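You operate a simulated robot arm through the tools that you are given. There is no shell and no other tool. Be economical: measure what you need, move in short steps, check, and stop when the job is done.

Carry out the task below with a simulated robot arm. There is one attempt and no reset: what you move stays moved.

JOB
Top up the green feeder to about its line from the catch pan.
Fine: Put the pan back and the same lid on again; leave the yellow lid; spill less than a teaspoon.

Only the result counts: the job must be done as asked and must still hold three seconds after the hand-in. Knocking over, shifting, dropping, spilling or breaking anything else fails it. A push-on lid holds only when it is set on centred and level and pressed home; a screw cap is set on level and turned clockwise until tight.

ROBOT AND FRAMES
A 7-joint arm with a two-finger parallel gripper, fixed in place. Base frame: the origin is at the foot of the arm, x ahead of it, y to its left, z up; the work surface is at about z = 820. Readings come in mm, degrees, newtons and seconds.
With the tool pointing down near the work surface it reaches from about 100 to 660 mm from the base axis. Its first joint turns from -66.0 to 66.0 degrees. Payload 1.57 kg.
Tool frame: the origin (TCP) lies between the finger pads and is the grasp point; the fingertips stand 30 mm ahead of it; z points along the fingers, y is the line along which they close. The gripper opens to 80 mm. The fingers are 17 mm wide and 12 mm thick; the gripper's body (40 by 82 mm) begins 80 mm behind the TCP.
Orientation is told as [roll, pitch, yaw] about the base's x, y, z axes, in that order, counted from this pose: with the fingers straight down and closing along the base's y, the tool's x points along the base's -x, its y along +y and its z along -z.

CONTROLS
- The arm moves only by the tool jog_arm. Its arguments are lists of equal length, an entry for each row: "rot": the turn, a rotation vector about the tool's x, y, z in units of 4 degrees (1.0 is 4 degrees), a list of three; "slide": the shift along the tool's x, y, z in units of 40 mm (1.0 is 40 mm), a list of three; "gripper": the finger opening in mm, from 0 to 80. In form: {"rot": [[wx, wy, wz], ...], "slide": [[dx, dy, dz], ...], "gripper": [gripper, ...]}. A call has 1 to 8 rows; each row shifts and turns the commanded pose from where the row before left it, along the tool's axes as they then stand. A call with a number of a shift or a turn outside -1 to 1 is refused whole. Rows are played at 5 a second. More than 50 mm and 8.6 degrees between two rows, or a gripper value outside its range, and nothing of the call is played. A pose out of reach is approached as far as the arm can. The call stops where the force on the tool passes 40 N (or 10 N more than at its start, if that is more) or the arm is blocked; 0.2 s more then pass. The fingers move at their own pace (about 72 mm/s each) and stop on an object; they squeeze with about 34 N. The grip force told is the motor's: it shows also when the fingers shut on nothing. Time passes only in rows, and 0.2 s behind the last, so rows that do not move let the fingers close. It gives the time, the measured TCP pose, the force on the tool (base axes), the opening and the grip force at its end, in the units of the frame above (readings bear some noise), with the torque about the TCP (base axes, N m) and any sound that the robot's microphone picked up.
- Cameras (640 x 400 px; columns grow to the right, rows downward): "scene" is fixed at [60.8, 439.9, 1418.3]; the picture's right is [-0.69, -0.72, 0.00], its down [-0.45, 0.43, -0.78] and it looks along [0.57, -0.54, -0.62] (base axes); focal length 257 px, centre (320, 200). "wrist" rides on the gripper at [72, -7, -122] in the tool frame; the picture's right is [0.09, 1.00, 0.00], its down [-0.84, 0.08, -0.54] and it looks along [-0.54, 0.05, 0.84] (tool axes); focal length 238 px, centre (320, 200). There is no depth. A picture from a camera that has moved, and an enlarged one, comes with that camera's place and axes in the base frame and with its lens.
- capture(camera): a new picture of that camera. No time passes.
- close_up(camera, box): a new picture of the part [left, top, right, bottom] of that camera's present view, enlarged. No time passes.
- finish_job(): hands the job in; it is judged then, once.

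Work in short steps. Places have to be worked out from the pictures, the camera data and where the tool is seen: move nearer, look again, correct. Check each grasp and each placing, and mend what went wrong. You have 120 turns and 68 pictures in all, those below and enlarged ones among them. Open the gripper and draw the arm clear of the work before you hand the job in, unless the task says otherwise; then end with one line.

The tools are called after "Emit:" as a command line: name --argument value ..., lists and objects as JSON in quotes. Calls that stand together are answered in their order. jog_arm: Moves the arm, as the interface text tells. Its arguments: {"type":"object","properties":{"rot":{"type":"array","items":{"type":"array","items":{"type":"number"}}},"slide":{"type":"array","items":{"type":"array","items":{"type":"number"}}},"gripper":{"type":"array","items":{"type":"number"}}},"required":["rot","slide","gripper"]} The other tools are called the same way: capture (camera) takes a picture; close_up (camera, box) takes an enlarged picture of a part of a camera's view; finish_job () hands the job in.

At the start:

```text
clock: 0.0
tcp_pos: [399.9, -56.0, 1240.4]
orientation: [-0.1, -0.1, 0.0]
force: [0.2, -0.1, -0.2]
wrist_torque: [-0.01, 0.01, -0.03]
grip_width: 79.6
grip_force: 0.0
```

scene: 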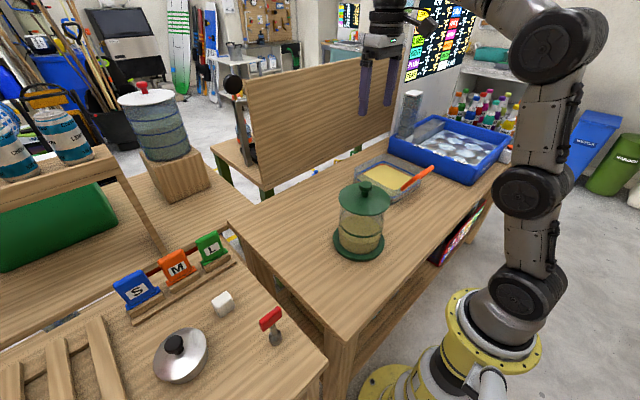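
wrist: 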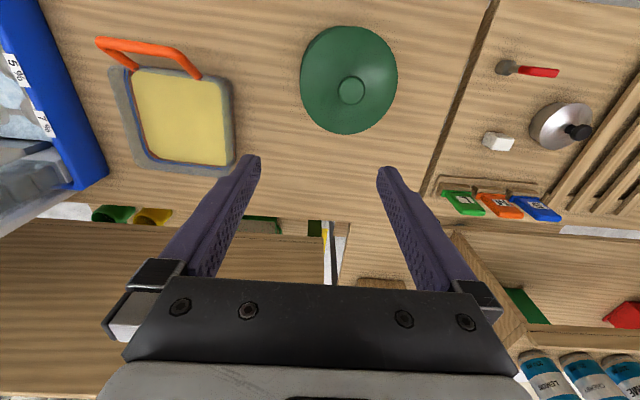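

I'll look closer at the feeder and pan first.

Emit:
close_up --camera "scene" --box '[310, 130, 450, 270]'

Emit:
close_up --camera "wrist" --box '[60, 0, 440, 240]'

```text
2.86 times, centred on (380, 200) of scene
camera zoom: at [60.8, 439.9, 1418.3], right [-0.69, -0.72, 0.0], down [-0.45, 0.43, -0.78], along [0.57, -0.54, -0.62], focal length 734 px, centre (149, 200)
```

zoom: 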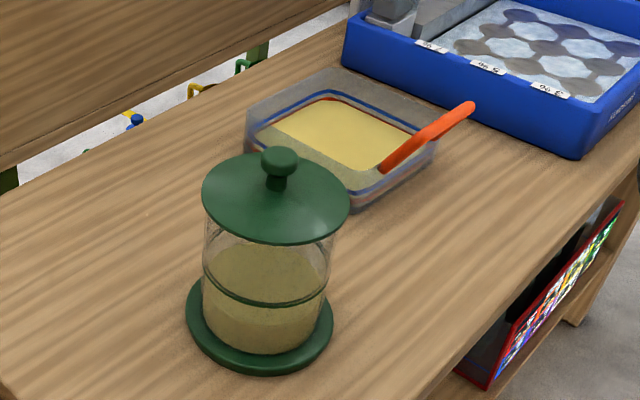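

```text
1.67 times, centred on (250, 120) of wrist
camera zoom: at [327.4, -62.5, 1363.2], right [-0.09, 1.0, 0.0], down [0.84, 0.08, 0.54], along [0.54, 0.05, -0.84], focal length 397 px, centre (437, 333)
```

zoom: 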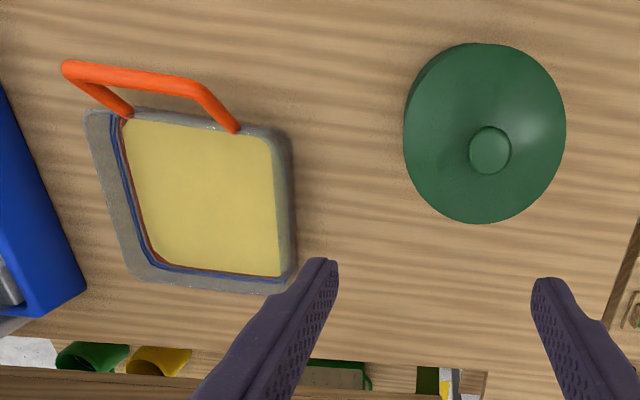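

The feeder stands near (365,-8), its knob top near z≈1040, and the pan near (483,-335) with the handle toward the base. I'll move the wrist above the pan for a better look.

Emit:
jog_arm --rot '[[0, 0, 0], [0, 0, 0], [0, 0, 0], [0, 0, 0], [0, 0, 0], [0, 0, 0], [0, 0, 0]]' --slide '[[0.1, -1, 0.4], [0.1, -1, 0.4], [0.1, -1, 0.4], [0.1, -1, 0.4], [0.1, -1, 0.4], [0.1, -1, 0.4], [0.1, -0.9, 0.4]]' --gripper '[80, 80, 80, 80, 80, 80, 80]'

Emit:
capture --camera "wrist"

```text
clock: 1.6
tcp_pos: [371.6, -332.3, 1128.7]
orientation: [0.0, 0.0, 0.0]
force: [0.1, 0.1, -0.3]
wrist_torque: [0.04, -0.03, 0.0]
grip_width: 80.0
grip_force: 0.0
```

```text
63 pictures are left
camera wrist: at [299.0, -339.2, 1251.3], right [-0.09, 1.0, 0.0], down [0.84, 0.08, 0.54], along [0.54, 0.05, -0.84], focal length 238 px, centre (320, 200)
```

wrist: 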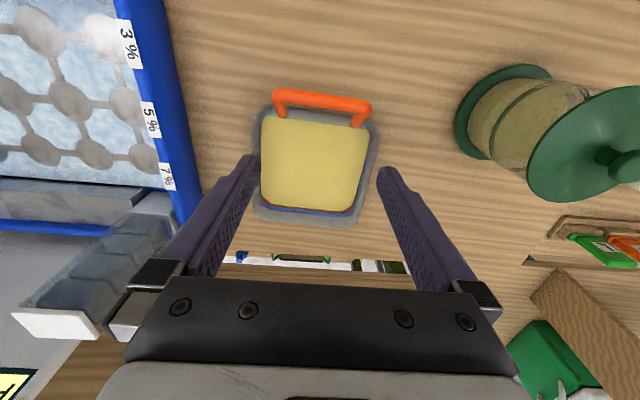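

Pan is in view; zoom in on it.

Emit:
close_up --camera "wrist" --box '[230, 70, 390, 240]'

Emit:
close_up --camera "scene" --box '[350, 140, 440, 210]'

Emit:
close_up --camera "wrist" --box '[440, 50, 640, 210]'

```text
2.35 times, centred on (310, 155) of wrist
camera zoom: at [299.0, -339.2, 1251.3], right [-0.09, 1.0, 0.0], down [0.84, 0.08, 0.54], along [0.54, 0.05, -0.84], focal length 561 px, centre (344, 306)
```

zoom: 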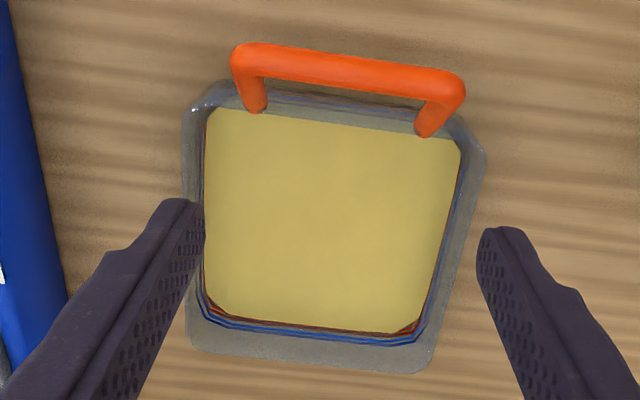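

```text
5.71 times, centred on (395, 175) of scene
camera zoom: at [60.7, 439.9, 1418.3], right [-0.69, -0.72, 0.0], down [-0.45, 0.43, -0.78], along [0.57, -0.54, -0.62], focal length 1469 px, centre (-109, 343)
```

zoom: 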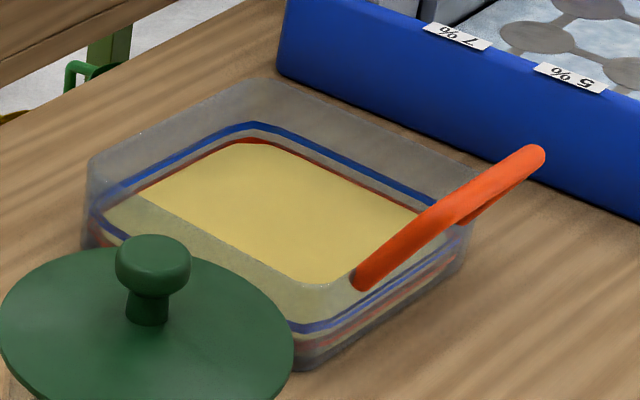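

```text
2.50 times, centred on (540, 130) of wrist
camera zoom: at [299.0, -339.2, 1251.3], right [-0.09, 1.0, 0.0], down [0.84, 0.08, 0.54], along [0.54, 0.05, -0.84], focal length 596 px, centre (-230, 375)
```

zoom: 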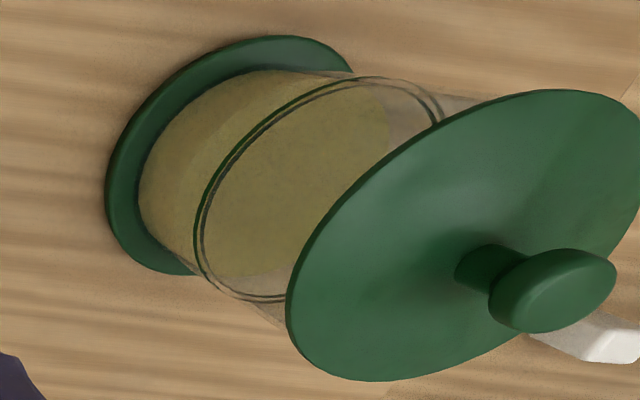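

The feeder's content looks just under the ring, and the knob top is near (370,-12,1037). I'll go above the knob.

Emit:
jog_arm --rot '[[0, 0, 0], [0, 0, 0], [0, 0, 0], [0, 0, 0], [0, 0, 0], [0, 0, 0], [0, 0, 0], [0, 0, 0]]' --slide '[[0, 1, -0.2], [0, 1, 0], [0, 1, 0], [0, 1, 0], [0, 1, 0], [0, 1, 0], [0, 1, 0], [0, 1, 0]]' --gripper '[80, 80, 80, 80, 80, 80, 80, 80]'

Emit:
capture --camera "wrist"

Emit:
close_up --camera "scene" --box '[310, 100, 430, 270]'

```text
clock: 3.4
tcp_pos: [371.5, -10.8, 1135.7]
orientation: [0.0, 0.0, -0.1]
force: [0.0, -0.4, -0.1]
wrist_torque: [-0.01, -0.02, 0.03]
grip_width: 79.8
grip_force: 0.1
```

```text
59 pictures are left
camera wrist: at [298.7, -18.4, 1258.0], right [-0.09, 1.0, 0.0], down [0.84, 0.08, 0.54], along [0.54, 0.05, -0.84], focal length 238 px, centre (320, 200)
```

wrist: 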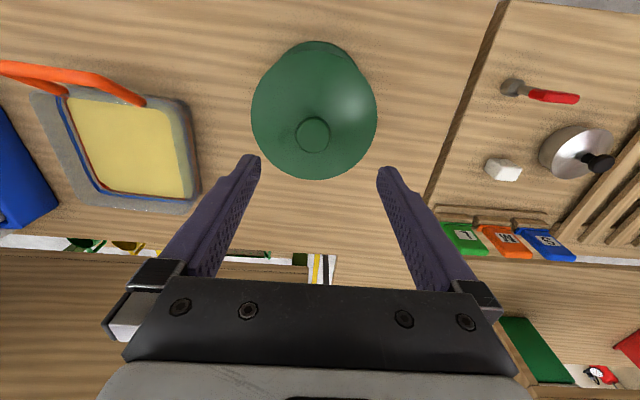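

```text
2.35 times, centred on (370, 185) of scene
camera zoom: at [60.8, 439.9, 1418.3], right [-0.69, -0.72, 0.0], down [-0.45, 0.43, -0.78], along [0.57, -0.54, -0.62], focal length 605 px, centre (202, 235)
```

zoom: 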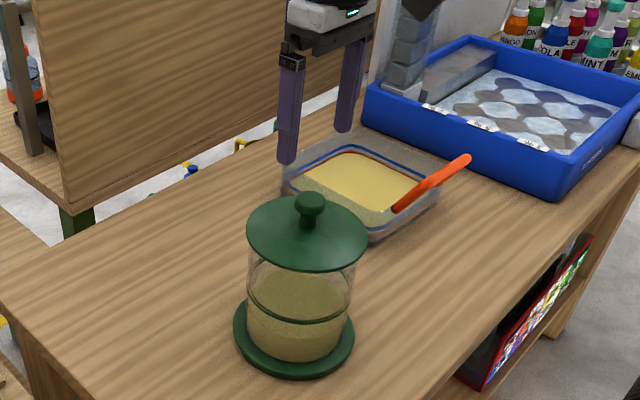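

Knob reads at about (369,-18,1039). I'll correct y and descend most of the way, then look.

Emit:
jog_arm --rot '[[0, 0, 0], [0, 0, 0]]' --slide '[[0.06, -0.18, 0.8], [0, 0, 0.8]]' --gripper '[80, 80]'

Emit:
capture --camera "wrist"

```text
clock: 4.0
tcp_pos: [370.1, -18.9, 1071.2]
orientation: [0.0, 0.0, 0.0]
force: [0.6, 0.0, -0.1]
wrist_torque: [0.05, 0.0, -0.02]
grip_width: 80.1
grip_force: 0.1
```

```text
57 pictures are left
camera wrist: at [296.9, -25.9, 1194.2], right [-0.09, 1.0, 0.0], down [0.84, 0.08, 0.54], along [0.54, 0.05, -0.84], focal length 238 px, centre (320, 200)
```

wrist: 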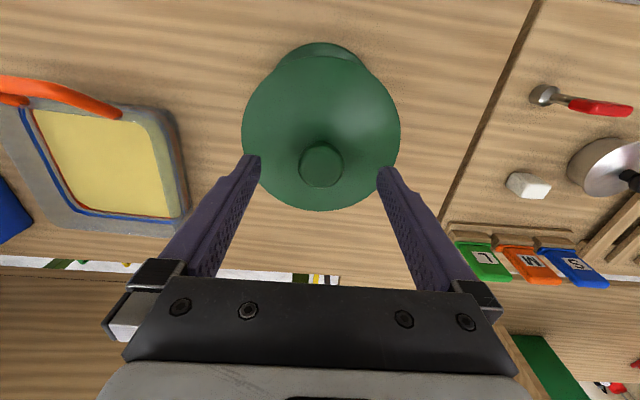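

Knob is centred between the fingers in y and about 2 mm short in x. I'll descend to it and close.

Emit:
jog_arm --rot '[[0, 0, 0], [0, 0, 0], [0, 0, 0], [0, 0, 0], [0, 0, 0]]' --slide '[[0.04, 0, 0.45], [0, 0, 0.4], [0, 0, 0], [0, 0, 0], [0, 0, 0]]' --gripper '[80, 80, 20, 10, 10]'

Emit:
capture --camera "wrist"

Emit:
close_up --camera "scene" --box '[310, 100, 430, 270]'

```text
clock: 5.2
tcp_pos: [367.8, -18.3, 1039.6]
orientation: [0.0, 0.0, 0.0]
force: [-1.2, 3.3, 0.1]
wrist_torque: [0.1, 0.04, -0.02]
grip_width: 32.1
grip_force: 34.0
```

```text
56 pictures are left
camera wrist: at [295.1, -25.7, 1160.7], right [-0.09, 1.0, 0.0], down [0.84, 0.08, 0.54], along [0.54, 0.05, -0.84], focal length 238 px, centre (320, 200)
```

wrist: 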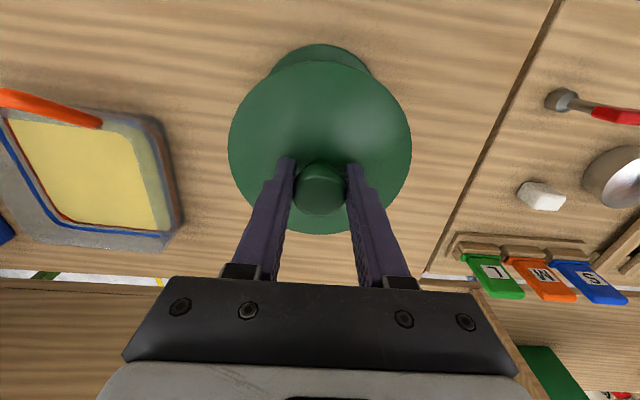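

```text
2.35 times, centred on (370, 185) of scene
camera zoom: at [60.8, 440.0, 1418.2], right [-0.69, -0.72, 0.0], down [-0.45, 0.43, -0.78], along [0.57, -0.54, -0.62], focal length 605 px, centre (202, 235)
```

zoom: 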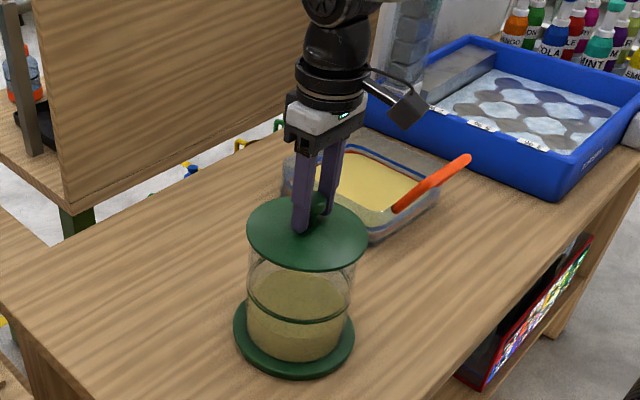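

Gripped the knob (32 mm). I'll pull straight up gently.

Emit:
jog_arm --rot '[[0, 0, 0], [0, 0, 0], [0, 0, 0], [0, 0, 0]]' --slide '[[0, 0, -0.1], [0, 0, -0.1], [0, 0, -0.1], [0, 0, -0.1]]' --gripper '[10, 10, 10, 10]'

Emit:
close_up --camera "scene" --box '[310, 100, 430, 270]'

```text
clock: 6.2
tcp_pos: [368.1, -18.3, 1055.7]
orientation: [0.0, 0.0, -0.1]
force: [0.1, -0.5, 0.4]
wrist_torque: [0.01, -0.04, -0.01]
grip_width: 32.0
grip_force: 34.1
```

```text
2.35 times, centred on (370, 185) of scene
camera zoom: at [60.8, 439.9, 1418.3], right [-0.69, -0.72, 0.0], down [-0.45, 0.43, -0.78], along [0.57, -0.54, -0.62], focal length 605 px, centre (202, 235)
```

zoom: 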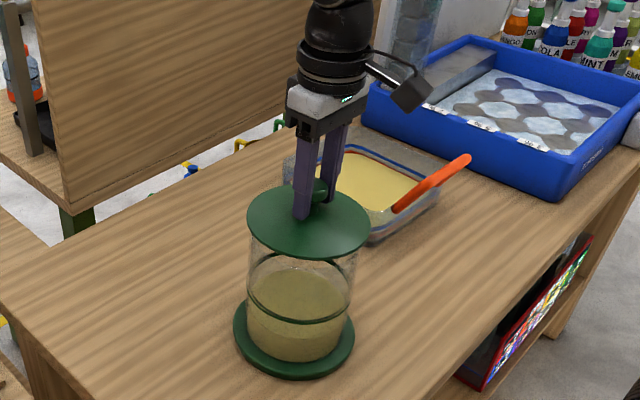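

Lid came free cleanly. I'll carry it to the free table area near (430,170).

Emit:
jog_arm --rot '[[0, 0, 0], [0, 0, 0], [0, 0, 0], [0, 0, 0], [0, 0, 0], [0, 0, 0], [0, 0, 0]]' --slide '[[0, 0, -0.8], [0, 0, -0.6], [-0.3, 1, 0], [-0.3, 1, 0], [-0.3, 1, 0], [-0.3, 1, 0], [-0.3, 0.7, 0]]' --gripper '[10, 10, 10, 10, 10, 10, 10]'

Emit:
capture --camera "scene"

Emit:
capture --camera "wrist"

```text
clock: 7.8
tcp_pos: [428.6, 170.0, 1110.1]
orientation: [-0.1, 0.1, -0.1]
force: [0.1, 0.4, -0.3]
wrist_torque: [-0.01, -0.03, 0.01]
grip_width: 32.0
grip_force: 34.3
```

```text
53 pictures are left
```

scene: 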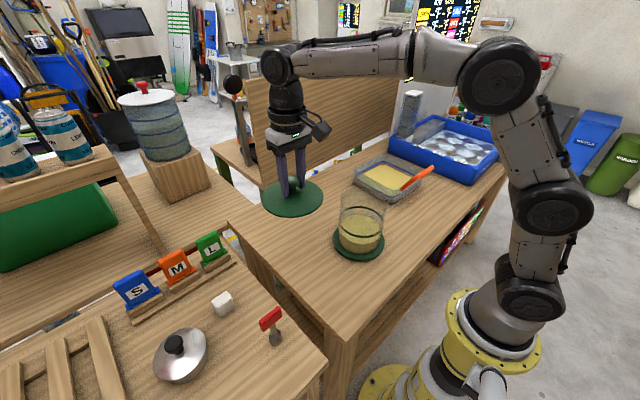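

```text
52 pictures are left
camera wrist: at [356.5, 163.6, 1232.8], right [-0.09, 1.0, 0.0], down [0.84, 0.08, 0.54], along [0.54, 0.05, -0.84], focal length 238 px, centre (320, 200)
```

wrist: 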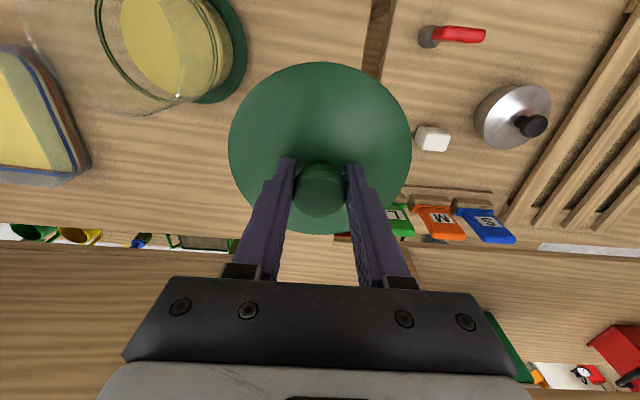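

The table's left edge is near y≈217, so I'll set the lid down at about (475,125), clear of both edge and feeder. Descend with it.

Emit:
jog_arm --rot '[[0, 0, 0], [0, 0, 0], [0, 0, 0], [0, 0, 0], [0, 0, 0], [0, 0, 0], [0, 0, 0]]' --slide '[[-0.6, -0.6, 0], [-0.55, -0.5, 0.2], [0, 0, 1], [0, 0, 1], [0, 0, 1], [0, 0, 1], [0, 0, 0.7]]' --gripper '[10, 10, 10, 10, 10, 10, 10]'

Emit:
close_up --camera "scene" --box '[240, 130, 400, 270]'

```text
clock: 9.4
tcp_pos: [474.6, 125.9, 914.9]
orientation: [0.0, 0.0, -0.1]
force: [0.4, -0.4, -0.5]
wrist_torque: [0.0, -0.01, 0.02]
grip_width: 32.0
grip_force: 33.8
```

```text
2.86 times, centred on (320, 200) of scene
camera zoom: at [60.8, 439.9, 1418.3], right [-0.69, -0.72, 0.0], down [-0.45, 0.43, -0.78], along [0.57, -0.54, -0.62], focal length 734 px, centre (320, 200)
```

zoom: 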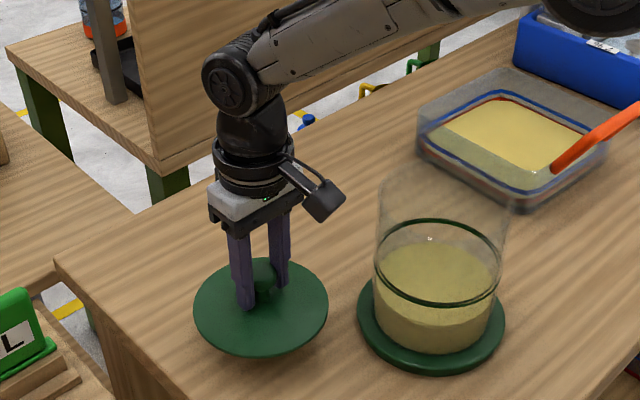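

Feeder interior is clear now: seed surface sits some way below the ring. Lower the lid slowly until contact.

Emit:
jog_arm --rot '[[0, 0, 0], [0, 0, 0], [0, 0, 0], [0, 0, 0], [0, 0, 0], [0, 0, 0]]' --slide '[[0, 0, 0.25], [0, 0, 0.2], [0, 0, 0.2], [0, 0, 0.15], [0, 0, 0.15], [0, 0, 0.15]]' --gripper '[10, 10, 10, 10, 10, 10]'

Emit:
close_up --camera "scene" --box '[240, 130, 400, 270]'

```text
clock: 10.8
tcp_pos: [475.4, 124.9, 874.9]
orientation: [0.1, -0.4, 0.1]
force: [-7.2, -2.3, 24.5]
wrist_torque: [-0.01, 0.14, -0.04]
grip_width: 32.2
grip_force: 33.9
```

```text
2.86 times, centred on (320, 200) of scene
camera zoom: at [60.2, 439.7, 1418.3], right [-0.69, -0.72, 0.0], down [-0.45, 0.43, -0.78], along [0.57, -0.54, -0.62], focal length 734 px, centre (320, 200)
```

zoom: 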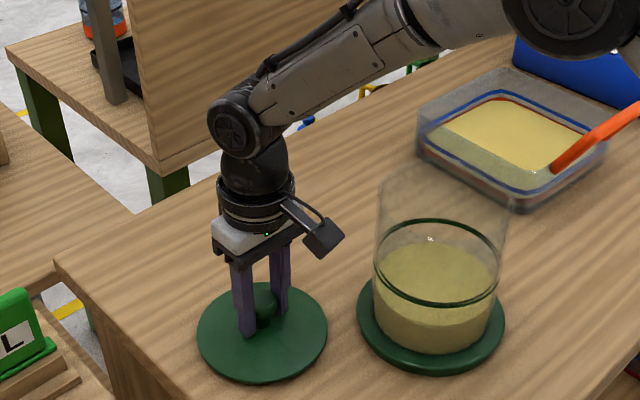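

Lid is down on the table (24 N). I'll ease off, release, and rise.

Emit:
jog_arm --rot '[[0, 0, 0], [0, 0, 0], [0, 0, 0], [0, 0, 0], [0, 0, 0], [0, 0, 0]]' --slide '[[0, 0, -0.1], [0, 0, 0], [0, 0, 0], [0, 0, -0.5], [0, 0, -1], [0, 0, -1]]' --gripper '[10, 60, 80, 80, 80, 80]'

Emit:
capture --camera "wrist"

```text
clock: 12.2
tcp_pos: [473.8, 125.9, 975.4]
orientation: [0.1, -0.1, 0.0]
force: [0.6, -0.1, 0.2]
wrist_torque: [0.01, 0.02, 0.01]
grip_width: 80.0
grip_force: 0.0
```

```text
49 pictures are left
camera wrist: at [401.1, 118.3, 1097.2], right [-0.09, 1.0, 0.0], down [0.84, 0.08, 0.54], along [0.54, 0.05, -0.84], focal length 238 px, centre (320, 200)
```

wrist: 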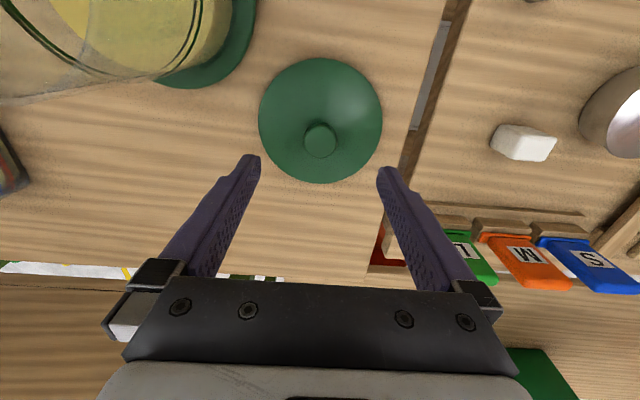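

Lid rests flat. Next I'll move back over to the pan handle for a close look before choosing the grip.

Emit:
jog_arm --rot '[[0, 0, 0], [0, 0, 0], [0, 0, 0], [0, 0, 0], [0, 0, 0], [0, 0, 0], [0, 0, 0], [0, 0, 0]]' --slide '[[0, 0, -1], [0, 0, -1], [0, 0, -0.5], [0.3, -1, 0], [0.3, -1, 0], [0.3, -1, 0], [0.3, -1, 0], [0.3, -1, 0]]' --gripper '[80, 80, 80, 80, 80, 80, 80, 80]'

Emit:
capture --camera "wrist"

Emit:
jog_arm --rot '[[0, 0, 0], [0, 0, 0], [0, 0, 0], [0, 0, 0], [0, 0, 0], [0, 0, 0], [0, 0, 0], [0, 0, 0]]' --slide '[[0.3, -1, 0], [0.3, -1, 0], [0.3, -1, 0], [0.3, -1, 0], [0.3, -1, 0], [0.3, -1, 0], [0.1, -0.4, 0], [0, 0, 0.3]]' --gripper '[80, 80, 80, 80, 80, 80, 80, 80]'

Emit:
capture --camera "wrist"

```text
clock: 14.0
tcp_pos: [412.2, -75.1, 1077.6]
orientation: [0.0, 0.1, 0.0]
force: [-0.5, 0.1, -0.1]
wrist_torque: [-0.01, 0.01, 0.02]
grip_width: 80.1
grip_force: 0.0
```

```text
48 pictures are left
camera wrist: at [341.0, -81.8, 1199.5], right [-0.09, 1.0, 0.0], down [0.84, 0.08, 0.54], along [0.54, 0.05, -0.84], focal length 238 px, centre (320, 200)
```

wrist: 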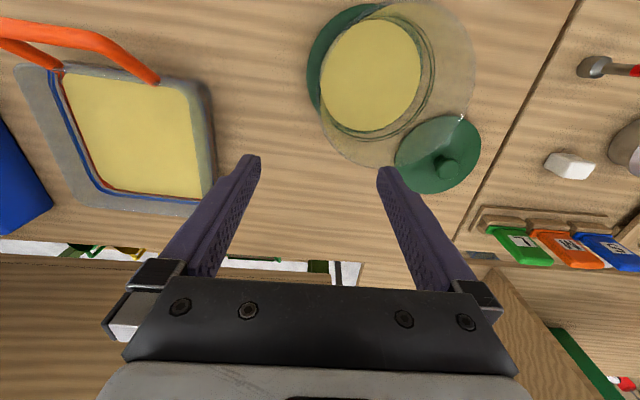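

```text
clock: 15.8
tcp_pos: [337.1, -332.2, 1063.0]
orientation: [0.1, 0.0, 0.0]
force: [-0.5, -0.3, -0.2]
wrist_torque: [-0.01, -0.01, 0.0]
grip_width: 79.9
grip_force: 0.1
```

```text
47 pictures are left
camera wrist: at [265.1, -338.2, 1184.7], right [-0.09, 1.0, 0.0], down [0.84, 0.08, 0.54], along [0.54, 0.05, -0.84], focal length 238 px, centre (320, 200)
```

wrist: 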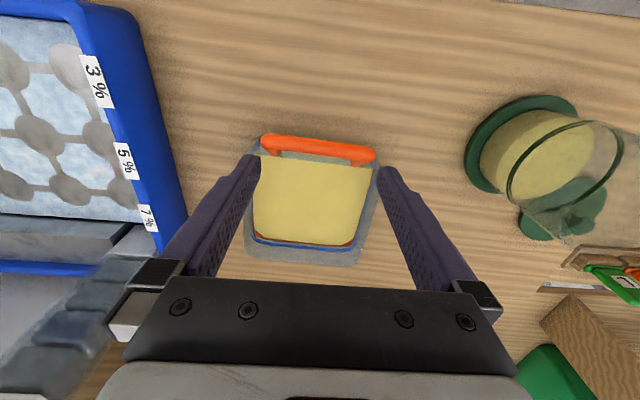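

Emit:
close_up --camera "wrist" --box '[240, 120, 400, 220]'

Emit:
close_up --camera "scene" --box '[345, 145, 445, 215]'

```text
4.00 times, centred on (320, 170) of wrist
camera zoom: at [265.1, -338.2, 1184.7], right [-0.09, 1.0, 0.0], down [0.84, 0.08, 0.54], along [0.54, 0.05, -0.84], focal length 953 px, centre (320, 320)
```

zoom: 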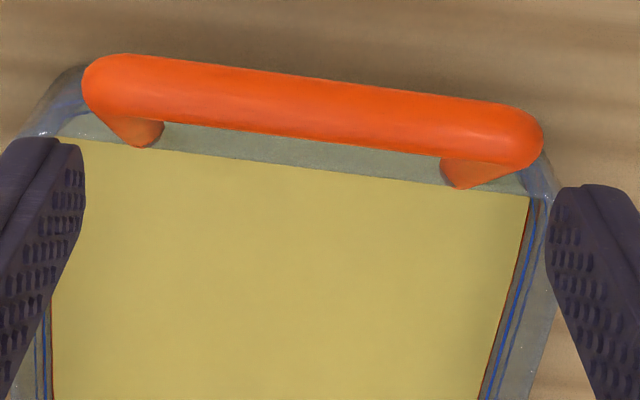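

```text
5.71 times, centred on (395, 180) of scene
camera zoom: at [60.8, 439.9, 1418.3], right [-0.69, -0.72, 0.0], down [-0.45, 0.43, -0.78], along [0.57, -0.54, -0.62], focal length 1469 px, centre (-109, 314)
```

zoom: 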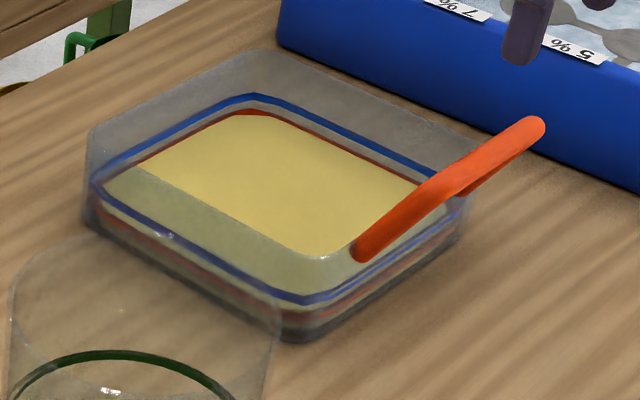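

The handle is a round bar that would let the pan swivel, so I'll instead grip the flat side wall at −y (≈x 483, y −437, rim z≈890) deep between the fingers. Moving above it with a slight yaw to match the pan.

Emit:
jog_arm --rot '[[0, 0, 0.4], [0, 0, 0.4], [0, 0, 0], [0, 0, 0]]' --slide '[[-0.9, -0.65, 0], [-0.9, -0.65, 0], [-0.9, -0.65, 0.5], [-0.9, -0.7, 0.75]]' --gripper '[80, 80, 80, 80]'

Emit:
capture --camera "wrist"

Emit:
close_up --camera "scene" --box '[345, 105, 445, 215]'

```text
refused: row 4 steps farther than a row can; nothing moved
```

```text
44 pictures are left
camera wrist: at [265.1, -338.2, 1184.7], right [-0.09, 1.0, 0.0], down [0.84, 0.08, 0.54], along [0.54, 0.05, -0.84], focal length 238 px, centre (320, 200)
```

wrist: 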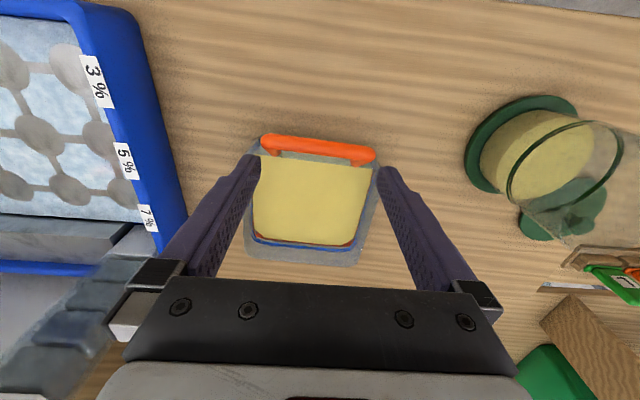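

```text
3.64 times, centred on (395, 160) of scene
camera zoom: at [60.8, 439.9, 1418.3], right [-0.69, -0.72, 0.0], down [-0.45, 0.43, -0.78], along [0.57, -0.54, -0.62], focal length 935 px, centre (47, 346)
```

zoom: 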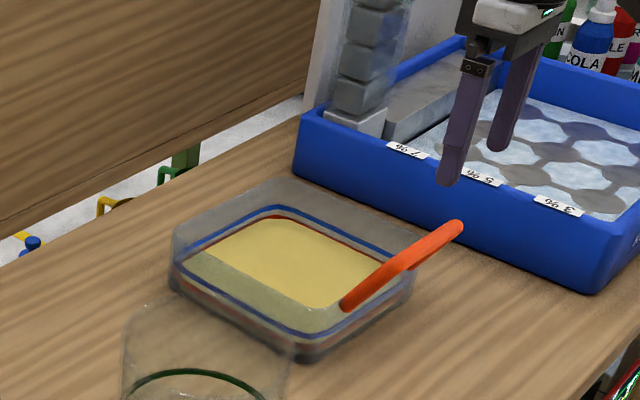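

Row too big; I'll split into smaller rows.

Emit:
jog_arm --rot '[[0, 0, 0.4], [0, 0, 0.4], [0, 0, 0], [0, 0, 0], [0, 0, 0], [0, 0, 0]]' --slide '[[-0.9, -0.6, 0], [-0.9, -0.6, 0], [-0.9, -0.6, 0], [-0.8, -0.6, 0], [0, 0, 0.8], [0, 0, 0.7]]' --gripper '[80, 80, 80, 80, 80, 80]'

Emit:
capture --camera "wrist"

Emit:
close_up --camera "scene" --box '[345, 105, 445, 215]'

```text
clock: 17.2
tcp_pos: [449.0, -411.9, 1002.2]
orientation: [0.0, 0.0, -3.2]
force: [0.1, 0.1, -0.8]
wrist_torque: [0.02, 0.0, 0.01]
grip_width: 79.7
grip_force: 0.0
out of reach, approached as far as the arm can: row 4
```

```text
42 pictures are left
camera wrist: at [376.8, -413.6, 1124.6], right [-0.04, 1.0, 0.0], down [0.84, 0.03, 0.54], along [0.54, 0.02, -0.84], focal length 238 px, centre (320, 200)
```

wrist: 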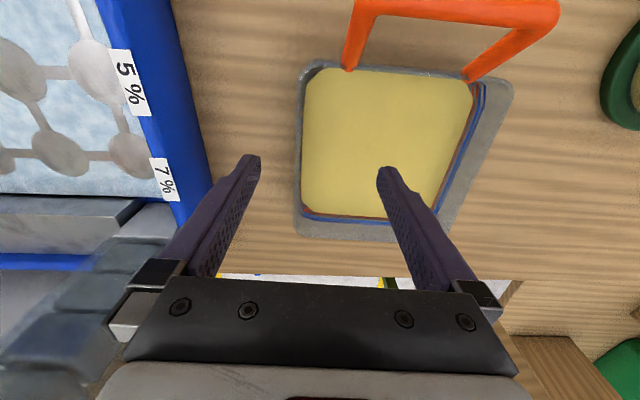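

```text
3.64 times, centred on (395, 160) of scene
camera zoom: at [60.8, 439.9, 1418.3], right [-0.69, -0.72, 0.0], down [-0.45, 0.43, -0.78], along [0.57, -0.54, -0.62], focal length 935 px, centre (47, 346)
```

zoom: 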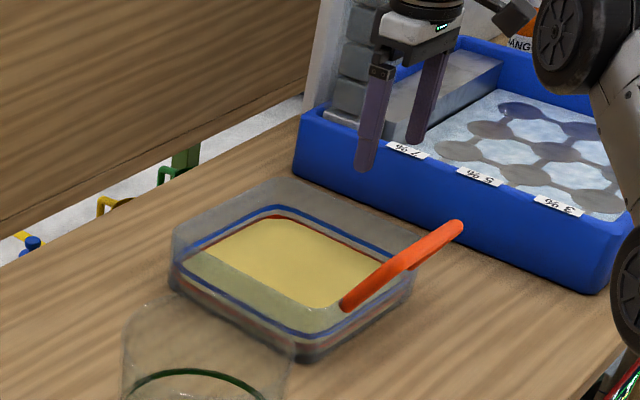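

The −y wall sits at the reach limit; the +y wall (y≈−241, x≈474) is comfortably reachable and works for pouring over the near −x/+y corner. Moving above it.

Emit:
jog_arm --rot '[[0, 0, 0], [0, 0, 0], [0, 0, 0], [0, 0, 0], [0, 0, 0], [0, 0, 0]]' --slide '[[-0.09, 0.85, 0], [-0.09, 0.85, 0], [-0.09, 0.85, 0], [-0.09, 0.85, 0], [-0.03, 0.85, 0], [0, 0, 0.5]]' --gripper '[80, 80, 80, 80, 80, 80]'

Emit:
capture --camera "wrist"

Emit:
close_up --camera "scene" --box '[345, 105, 445, 215]'

```text
clock: 18.6
tcp_pos: [475.3, -242.0, 983.7]
orientation: [0.0, 0.0, -3.2]
force: [-0.1, -0.6, -0.5]
wrist_torque: [0.01, -0.01, -0.02]
grip_width: 80.1
grip_force: 0.0
```

```text
40 pictures are left
camera wrist: at [402.9, -245.2, 1104.7], right [-0.04, 1.0, 0.0], down [0.84, 0.03, 0.54], along [0.54, 0.02, -0.84], focal length 238 px, centre (320, 200)
```

wrist: 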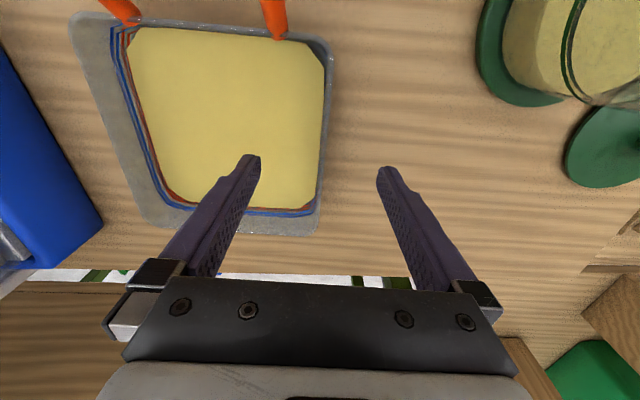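

```text
3.64 times, centred on (395, 160) of scene
camera zoom: at [60.7, 439.9, 1418.3], right [-0.69, -0.72, 0.0], down [-0.45, 0.43, -0.78], along [0.57, -0.54, -0.62], focal length 935 px, centre (47, 346)
```

zoom: 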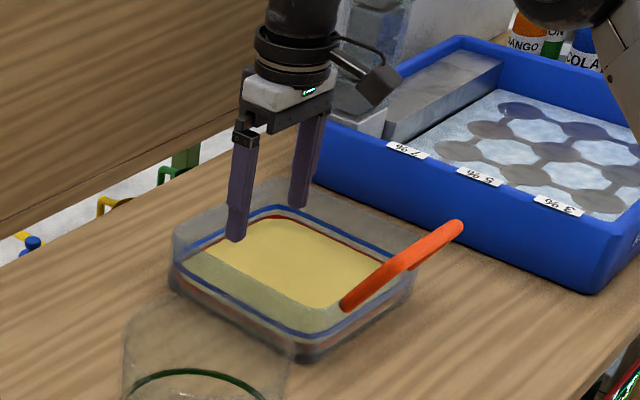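

The wall passes between the fingers. I'll descend so the fingertips get to about z 836, inside and outside the pan wall.

Emit:
jog_arm --rot '[[0, 0, 0], [0, 0, 0], [0, 0, 0], [0, 0, 0]]' --slide '[[-0.15, 0, 0.8], [0, 0, 0.8], [0, 0, 0.8], [0, 0, 0.5]]' --gripper '[80, 80, 80, 80]'

Emit:
capture --camera "wrist"

```text
clock: 19.6
tcp_pos: [483.4, -242.4, 865.8]
orientation: [0.0, 0.0, -3.3]
force: [0.7, -0.4, -0.3]
wrist_torque: [0.01, 0.05, -0.03]
grip_width: 80.1
grip_force: 0.1
```

```text
38 pictures are left
camera wrist: at [409.3, -246.1, 988.4], right [-0.04, 1.0, 0.0], down [0.84, 0.03, 0.54], along [0.54, 0.02, -0.84], focal length 238 px, centre (320, 200)
```

wrist: 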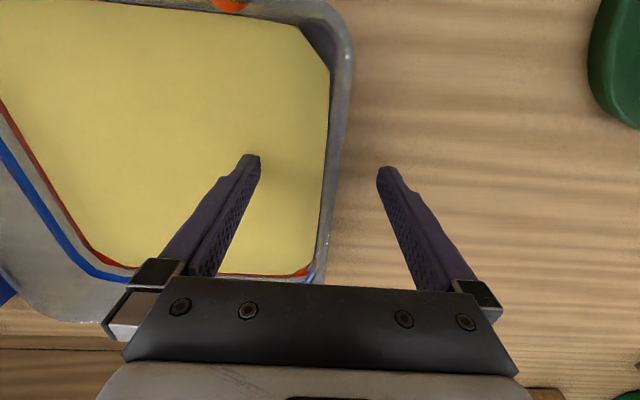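

Wall is centred. Close the gripper on it.

Emit:
jog_arm --rot '[[0, 0, 0], [0, 0, 0], [0, 0, 0], [0, 0, 0]]' --slide '[[0, 0, 0], [0, 0, 0], [0, 0, 0], [0, 0, 0]]' --gripper '[40, 10, 0, 0]'

Emit:
capture --camera "wrist"

```text
clock: 20.6
tcp_pos: [481.8, -242.3, 866.9]
orientation: [0.1, 0.1, -3.2]
force: [1.3, 1.5, -0.1]
wrist_torque: [0.01, 0.07, 0.22]
grip_width: 4.0
grip_force: 24.3
```

```text
37 pictures are left
camera wrist: at [409.5, -246.0, 988.6], right [-0.04, 1.0, 0.0], down [0.84, 0.03, 0.54], along [0.54, 0.02, -0.84], focal length 238 px, centre (320, 200)
```

wrist: 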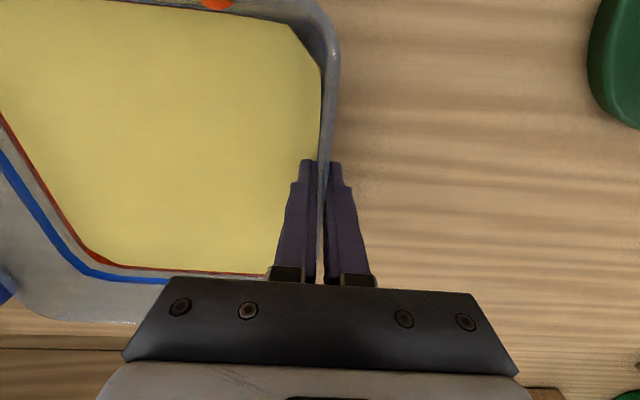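

Wall gripped, 4 mm thick; the pan was nudged ~4 mm toward −y. Test-lift a few mm to feel the load.

Emit:
jog_arm --rot '[[0, 0, 0], [0, 0, 0], [0, 0, 0], [0, 0, 0], [0, 0, 0]]' --slide '[[0, 0, 0], [0, 0, -0.1], [0, 0, -0.1], [0, 0, -0.1], [0, 0, 0]]' --gripper '[0, 0, 0, 0, 0]'

Emit:
close_up --camera "scene" --box '[345, 105, 445, 215]'

```text
clock: 21.8
tcp_pos: [481.7, -242.7, 878.0]
orientation: [0.0, 0.0, -3.2]
force: [0.2, -0.6, -6.1]
wrist_torque: [0.55, -0.03, 0.02]
grip_width: 3.7
grip_force: 24.5
```

```text
3.64 times, centred on (395, 160) of scene
camera zoom: at [60.9, 439.8, 1418.3], right [-0.69, -0.72, 0.0], down [-0.45, 0.43, -0.78], along [0.57, -0.54, -0.62], focal length 935 px, centre (47, 346)
```

zoom: 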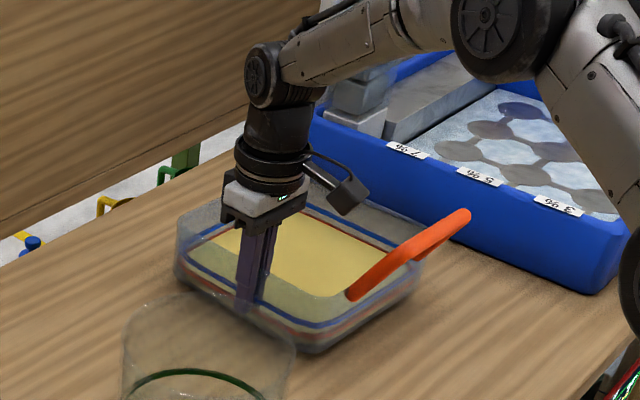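

Fully lifted: 6.1 N and 0.55 N·m, i.e. level and held firm. I'll raise it smoothly.

Emit:
jog_arm --rot '[[0, 0, 0], [0, 0, 0], [0, 0, 0], [0, 0, 0], [0, 0, 0], [0, 0, 0], [0, 0, 0], [0, 0, 0]]' --slide '[[0, 0, -0.3], [0, 0, -0.6], [0, 0, -0.8], [0, 0, -0.9], [0, 0, -0.9], [0, 0, -0.9], [0, 0, -0.7], [0, 0, -0.4]]' --gripper '[0, 0, 0, 0, 0, 0, 0, 0]'

Emit:
capture --camera "scene"

```text
clock: 23.6
tcp_pos: [481.3, -243.3, 1098.1]
orientation: [0.0, -0.1, -3.2]
force: [-0.2, -0.6, -4.8]
wrist_torque: [0.58, -0.04, -0.02]
grip_width: 3.9
grip_force: 24.5
```

```text
35 pictures are left
```

scene: 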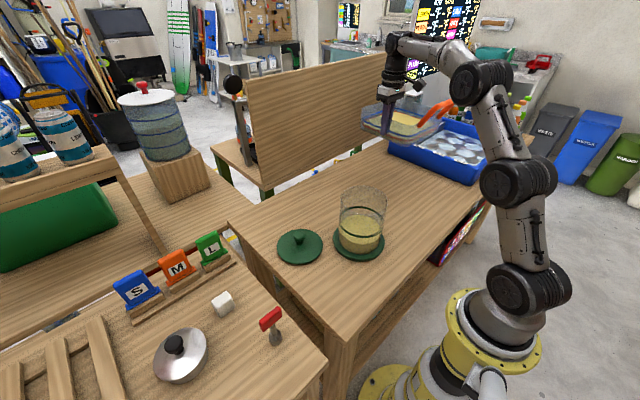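

Pan is held level. Take a clean look at the feeder level and carry the pan across above it.

Emit:
close_up --camera "scene" --box '[325, 175, 395, 265]'

Emit:
jog_arm --rot '[[0, 0, 0], [0, 0, 0], [0, 0, 0], [0, 0, 0], [0, 0, 0], [0, 0, 0], [0, 0, 0], [0, 0, 0]]' --slide '[[0.04, 0.3, 0], [0.06, 0.6, 0], [0.06, 0.9, 0], [0.08, 1, 0], [0.08, 1, 0], [0.06, 0.8, 0], [0.06, 0.5, 0], [0.02, 0.37, 0]]' --gripper '[0, 0, 0, 0, 0, 0, 0, 0]'

Emit:
close_up --camera "scene" --box '[290, 90, 450, 270]'

Emit:
capture --camera "wrist"

```text
4.44 times, centred on (360, 220) of scene
camera zoom: at [60.9, 439.8, 1418.3], right [-0.69, -0.72, 0.0], down [-0.45, 0.43, -0.78], along [0.57, -0.54, -0.62], focal length 1142 px, centre (142, 111)
```

zoom: 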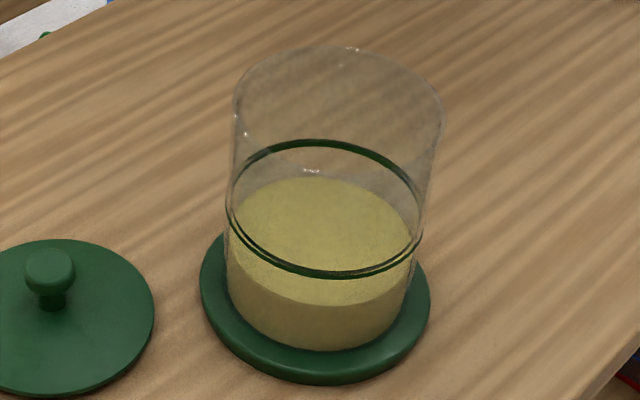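

```text
clock: 25.4
tcp_pos: [474.6, -22.6, 1098.0]
orientation: [0.0, 0.0, -3.2]
force: [0.1, 0.6, -6.1]
wrist_torque: [0.56, -0.01, 0.03]
grip_width: 3.6
grip_force: 24.9
```

```text
2.22 times, centred on (370, 180) of scene
camera zoom: at [60.9, 439.9, 1418.3], right [-0.69, -0.72, 0.0], down [-0.45, 0.43, -0.78], along [0.57, -0.54, -0.62], focal length 571 px, centre (209, 244)
```

zoom: 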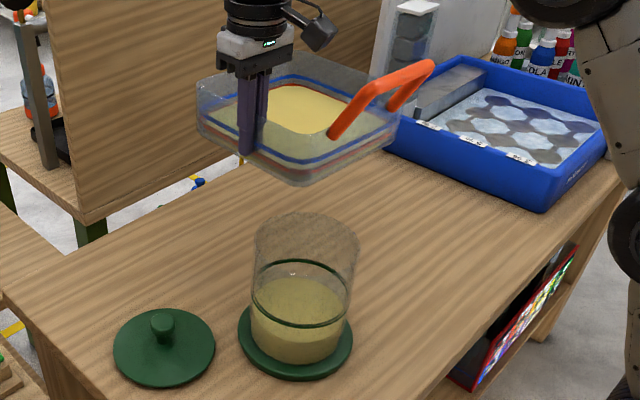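

```text
32 pictures are left
camera wrist: at [402.0, -25.5, 1221.2], right [-0.04, 1.0, 0.0], down [0.84, 0.03, 0.54], along [0.54, 0.02, -0.84], focal length 238 px, centre (320, 200)
```

wrist: 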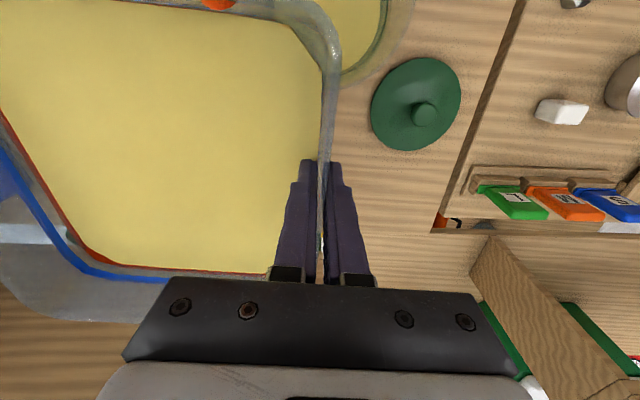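

The seed surface is ~27 mm under the ring (≈280 ml to add). Pan corner is over the jar; begin tilting about the diagonal so the −x/+y corner dips, ~11° first.

Emit:
jog_arm --rot '[[0.4, -0.4, 0], [0.5, -0.5, 0], [0.5, -0.5, 0], [0.5, -0.5, 0], [0, 0, 0]]' --slide '[[0, 0, 0], [0, 0, 0], [0, 0, 0], [0, 0, 0], [0, 0, 0]]' --gripper '[0, 0, 0, 0, 0]'

Emit:
close_up --camera "scene" --box '[290, 90, 450, 270]'

```text
clock: 26.6
tcp_pos: [474.3, -24.1, 1098.3]
orientation: [-7.6, -7.7, -2.8]
force: [0.1, -0.2, -5.4]
wrist_torque: [0.58, -0.04, 0.02]
grip_width: 4.1
grip_force: 24.2
```

```text
2.22 times, centred on (370, 180) of scene
camera zoom: at [60.8, 439.9, 1418.3], right [-0.69, -0.72, 0.0], down [-0.45, 0.43, -0.78], along [0.57, -0.54, -0.62], focal length 571 px, centre (209, 244)
```

zoom: 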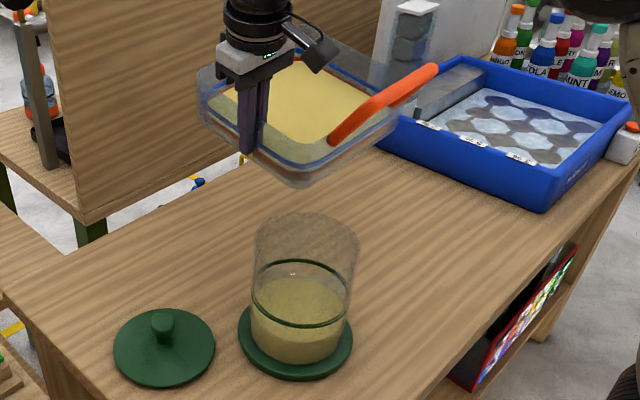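

No flow yet; tilt further to about 20°.

Emit:
jog_arm --rot '[[0.5, -0.5, 0], [0.5, -0.5, 0], [0.5, -0.5, 0], [0, 0, 0]]' --slide '[[0, 0, 0], [0, 0, 0], [0, 0, 0], [0, 0, 0]]' --gripper '[0, 0, 0, 0]'

Emit:
close_up --camera "scene" --box '[290, 90, 450, 270]'

Emit:
capture --camera "wrist"

```text
clock: 27.6
tcp_pos: [474.7, -22.9, 1098.4]
orientation: [-13.9, -13.5, -1.6]
force: [0.4, -0.6, -5.0]
wrist_torque: [0.56, -0.03, -0.02]
grip_width: 3.6
grip_force: 23.8
```

```text
2.22 times, centred on (370, 180) of scene
camera zoom: at [60.8, 439.9, 1418.3], right [-0.69, -0.72, 0.0], down [-0.45, 0.43, -0.78], along [0.57, -0.54, -0.62], focal length 571 px, centre (209, 244)
```

zoom: 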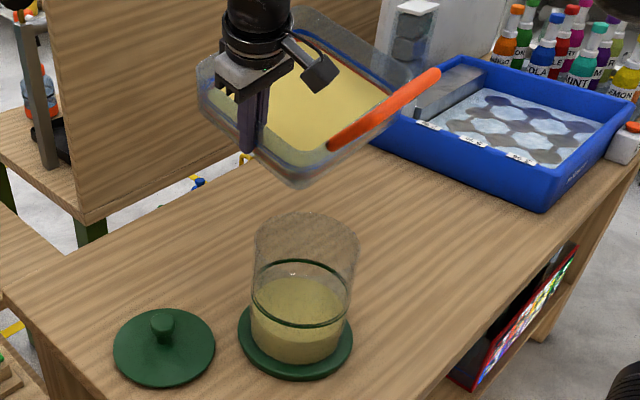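

```text
29 pictures are left
camera wrist: at [376.7, 1.8, 1198.8], right [-0.01, 0.97, -0.25], down [0.7, 0.19, 0.69], along [0.71, -0.17, -0.68], focal length 238 px, centre (320, 200)
```

wrist: 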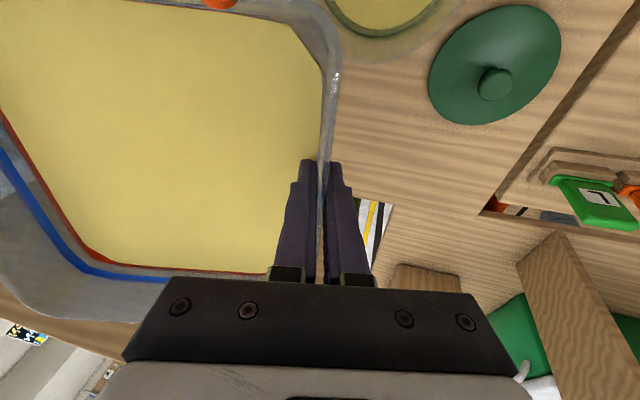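

Seeds stay put like granular material at ~20°. Continue in steps to ~28°.

Emit:
jog_arm --rot '[[0.5, -0.5, 0], [0.5, -0.5, 0], [0.5, -0.5, 0], [0, 0, 0], [0, 0, 0]]' --slide '[[0, 0, 0], [0, 0, 0], [0, 0, 0], [0, 0, 0], [0, 0, 0]]' --gripper '[0, 0, 0, 0, 0]'

Emit:
close_up --camera "scene" --box '[290, 90, 450, 270]'

```text
clock: 28.8
tcp_pos: [474.9, -23.8, 1097.7]
orientation: [-20.4, -19.1, 0.3]
force: [0.6, -0.6, -5.8]
wrist_torque: [0.54, -0.06, 0.0]
grip_width: 3.9
grip_force: 24.3
```

```text
2.22 times, centred on (370, 180) of scene
camera zoom: at [60.8, 439.9, 1418.3], right [-0.69, -0.72, 0.0], down [-0.45, 0.43, -0.78], along [0.57, -0.54, -0.62], focal length 571 px, centre (209, 244)
```

zoom: 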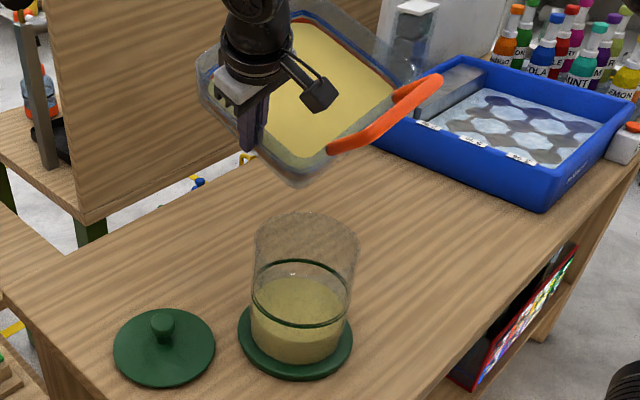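

Still no flow at 28°. Continue +6°.

Emit:
jog_arm --rot '[[0.4, -0.4, 0], [0.4, -0.4, 0], [0.3, -0.3, 0], [0, 0, 0]]' --slide '[[0, 0, 0], [0, 0, 0], [0, 0, 0], [0, 0, 0]]' --gripper '[0, 0, 0, 0]'

Emit:
close_up --camera "scene" --box '[310, 100, 410, 270]'

```text
clock: 29.8
tcp_pos: [474.3, -22.6, 1099.0]
orientation: [-25.5, -23.3, 2.1]
force: [0.5, -0.6, -5.6]
wrist_torque: [0.52, -0.11, -0.01]
grip_width: 3.5
grip_force: 24.0
```

```text
2.35 times, centred on (360, 185) of scene
camera zoom: at [60.8, 439.9, 1418.3], right [-0.69, -0.72, 0.0], down [-0.45, 0.43, -0.78], along [0.57, -0.54, -0.62], focal length 605 px, centre (226, 235)
```

zoom: 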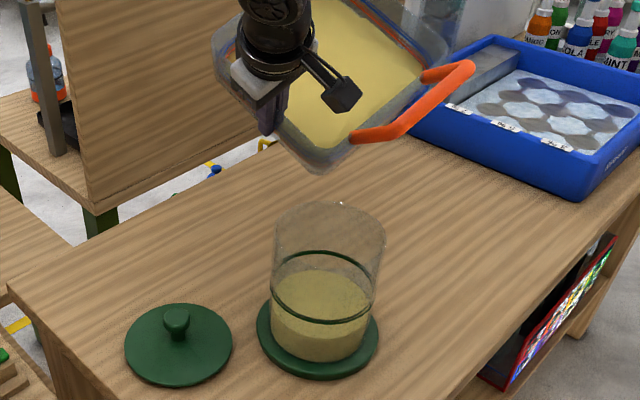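

No flow yet at ~34°. Continue carefully +4.5°.

Emit:
jog_arm --rot '[[0.4, -0.4, 0], [0.4, -0.4, 0], [0, 0, 0]]' --slide '[[0, 0, 0], [0, 0, 0], [0, 0, 0]]' --gripper '[0, 0, 0]'

Emit:
close_up --camera "scene" --box '[310, 100, 410, 270]'

```text
clock: 30.6
tcp_pos: [473.7, -23.3, 1097.0]
orientation: [-29.4, -26.1, 3.8]
force: [1.2, -0.6, -5.3]
wrist_torque: [0.56, -0.07, -0.03]
grip_width: 3.7
grip_force: 25.3
```

```text
2.35 times, centred on (360, 185) of scene
camera zoom: at [60.8, 439.9, 1418.3], right [-0.69, -0.72, 0.0], down [-0.45, 0.43, -0.78], along [0.57, -0.54, -0.62], focal length 605 px, centre (226, 235)
```

zoom: 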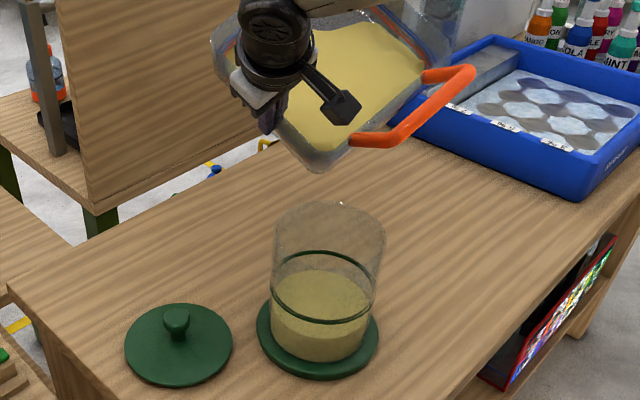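

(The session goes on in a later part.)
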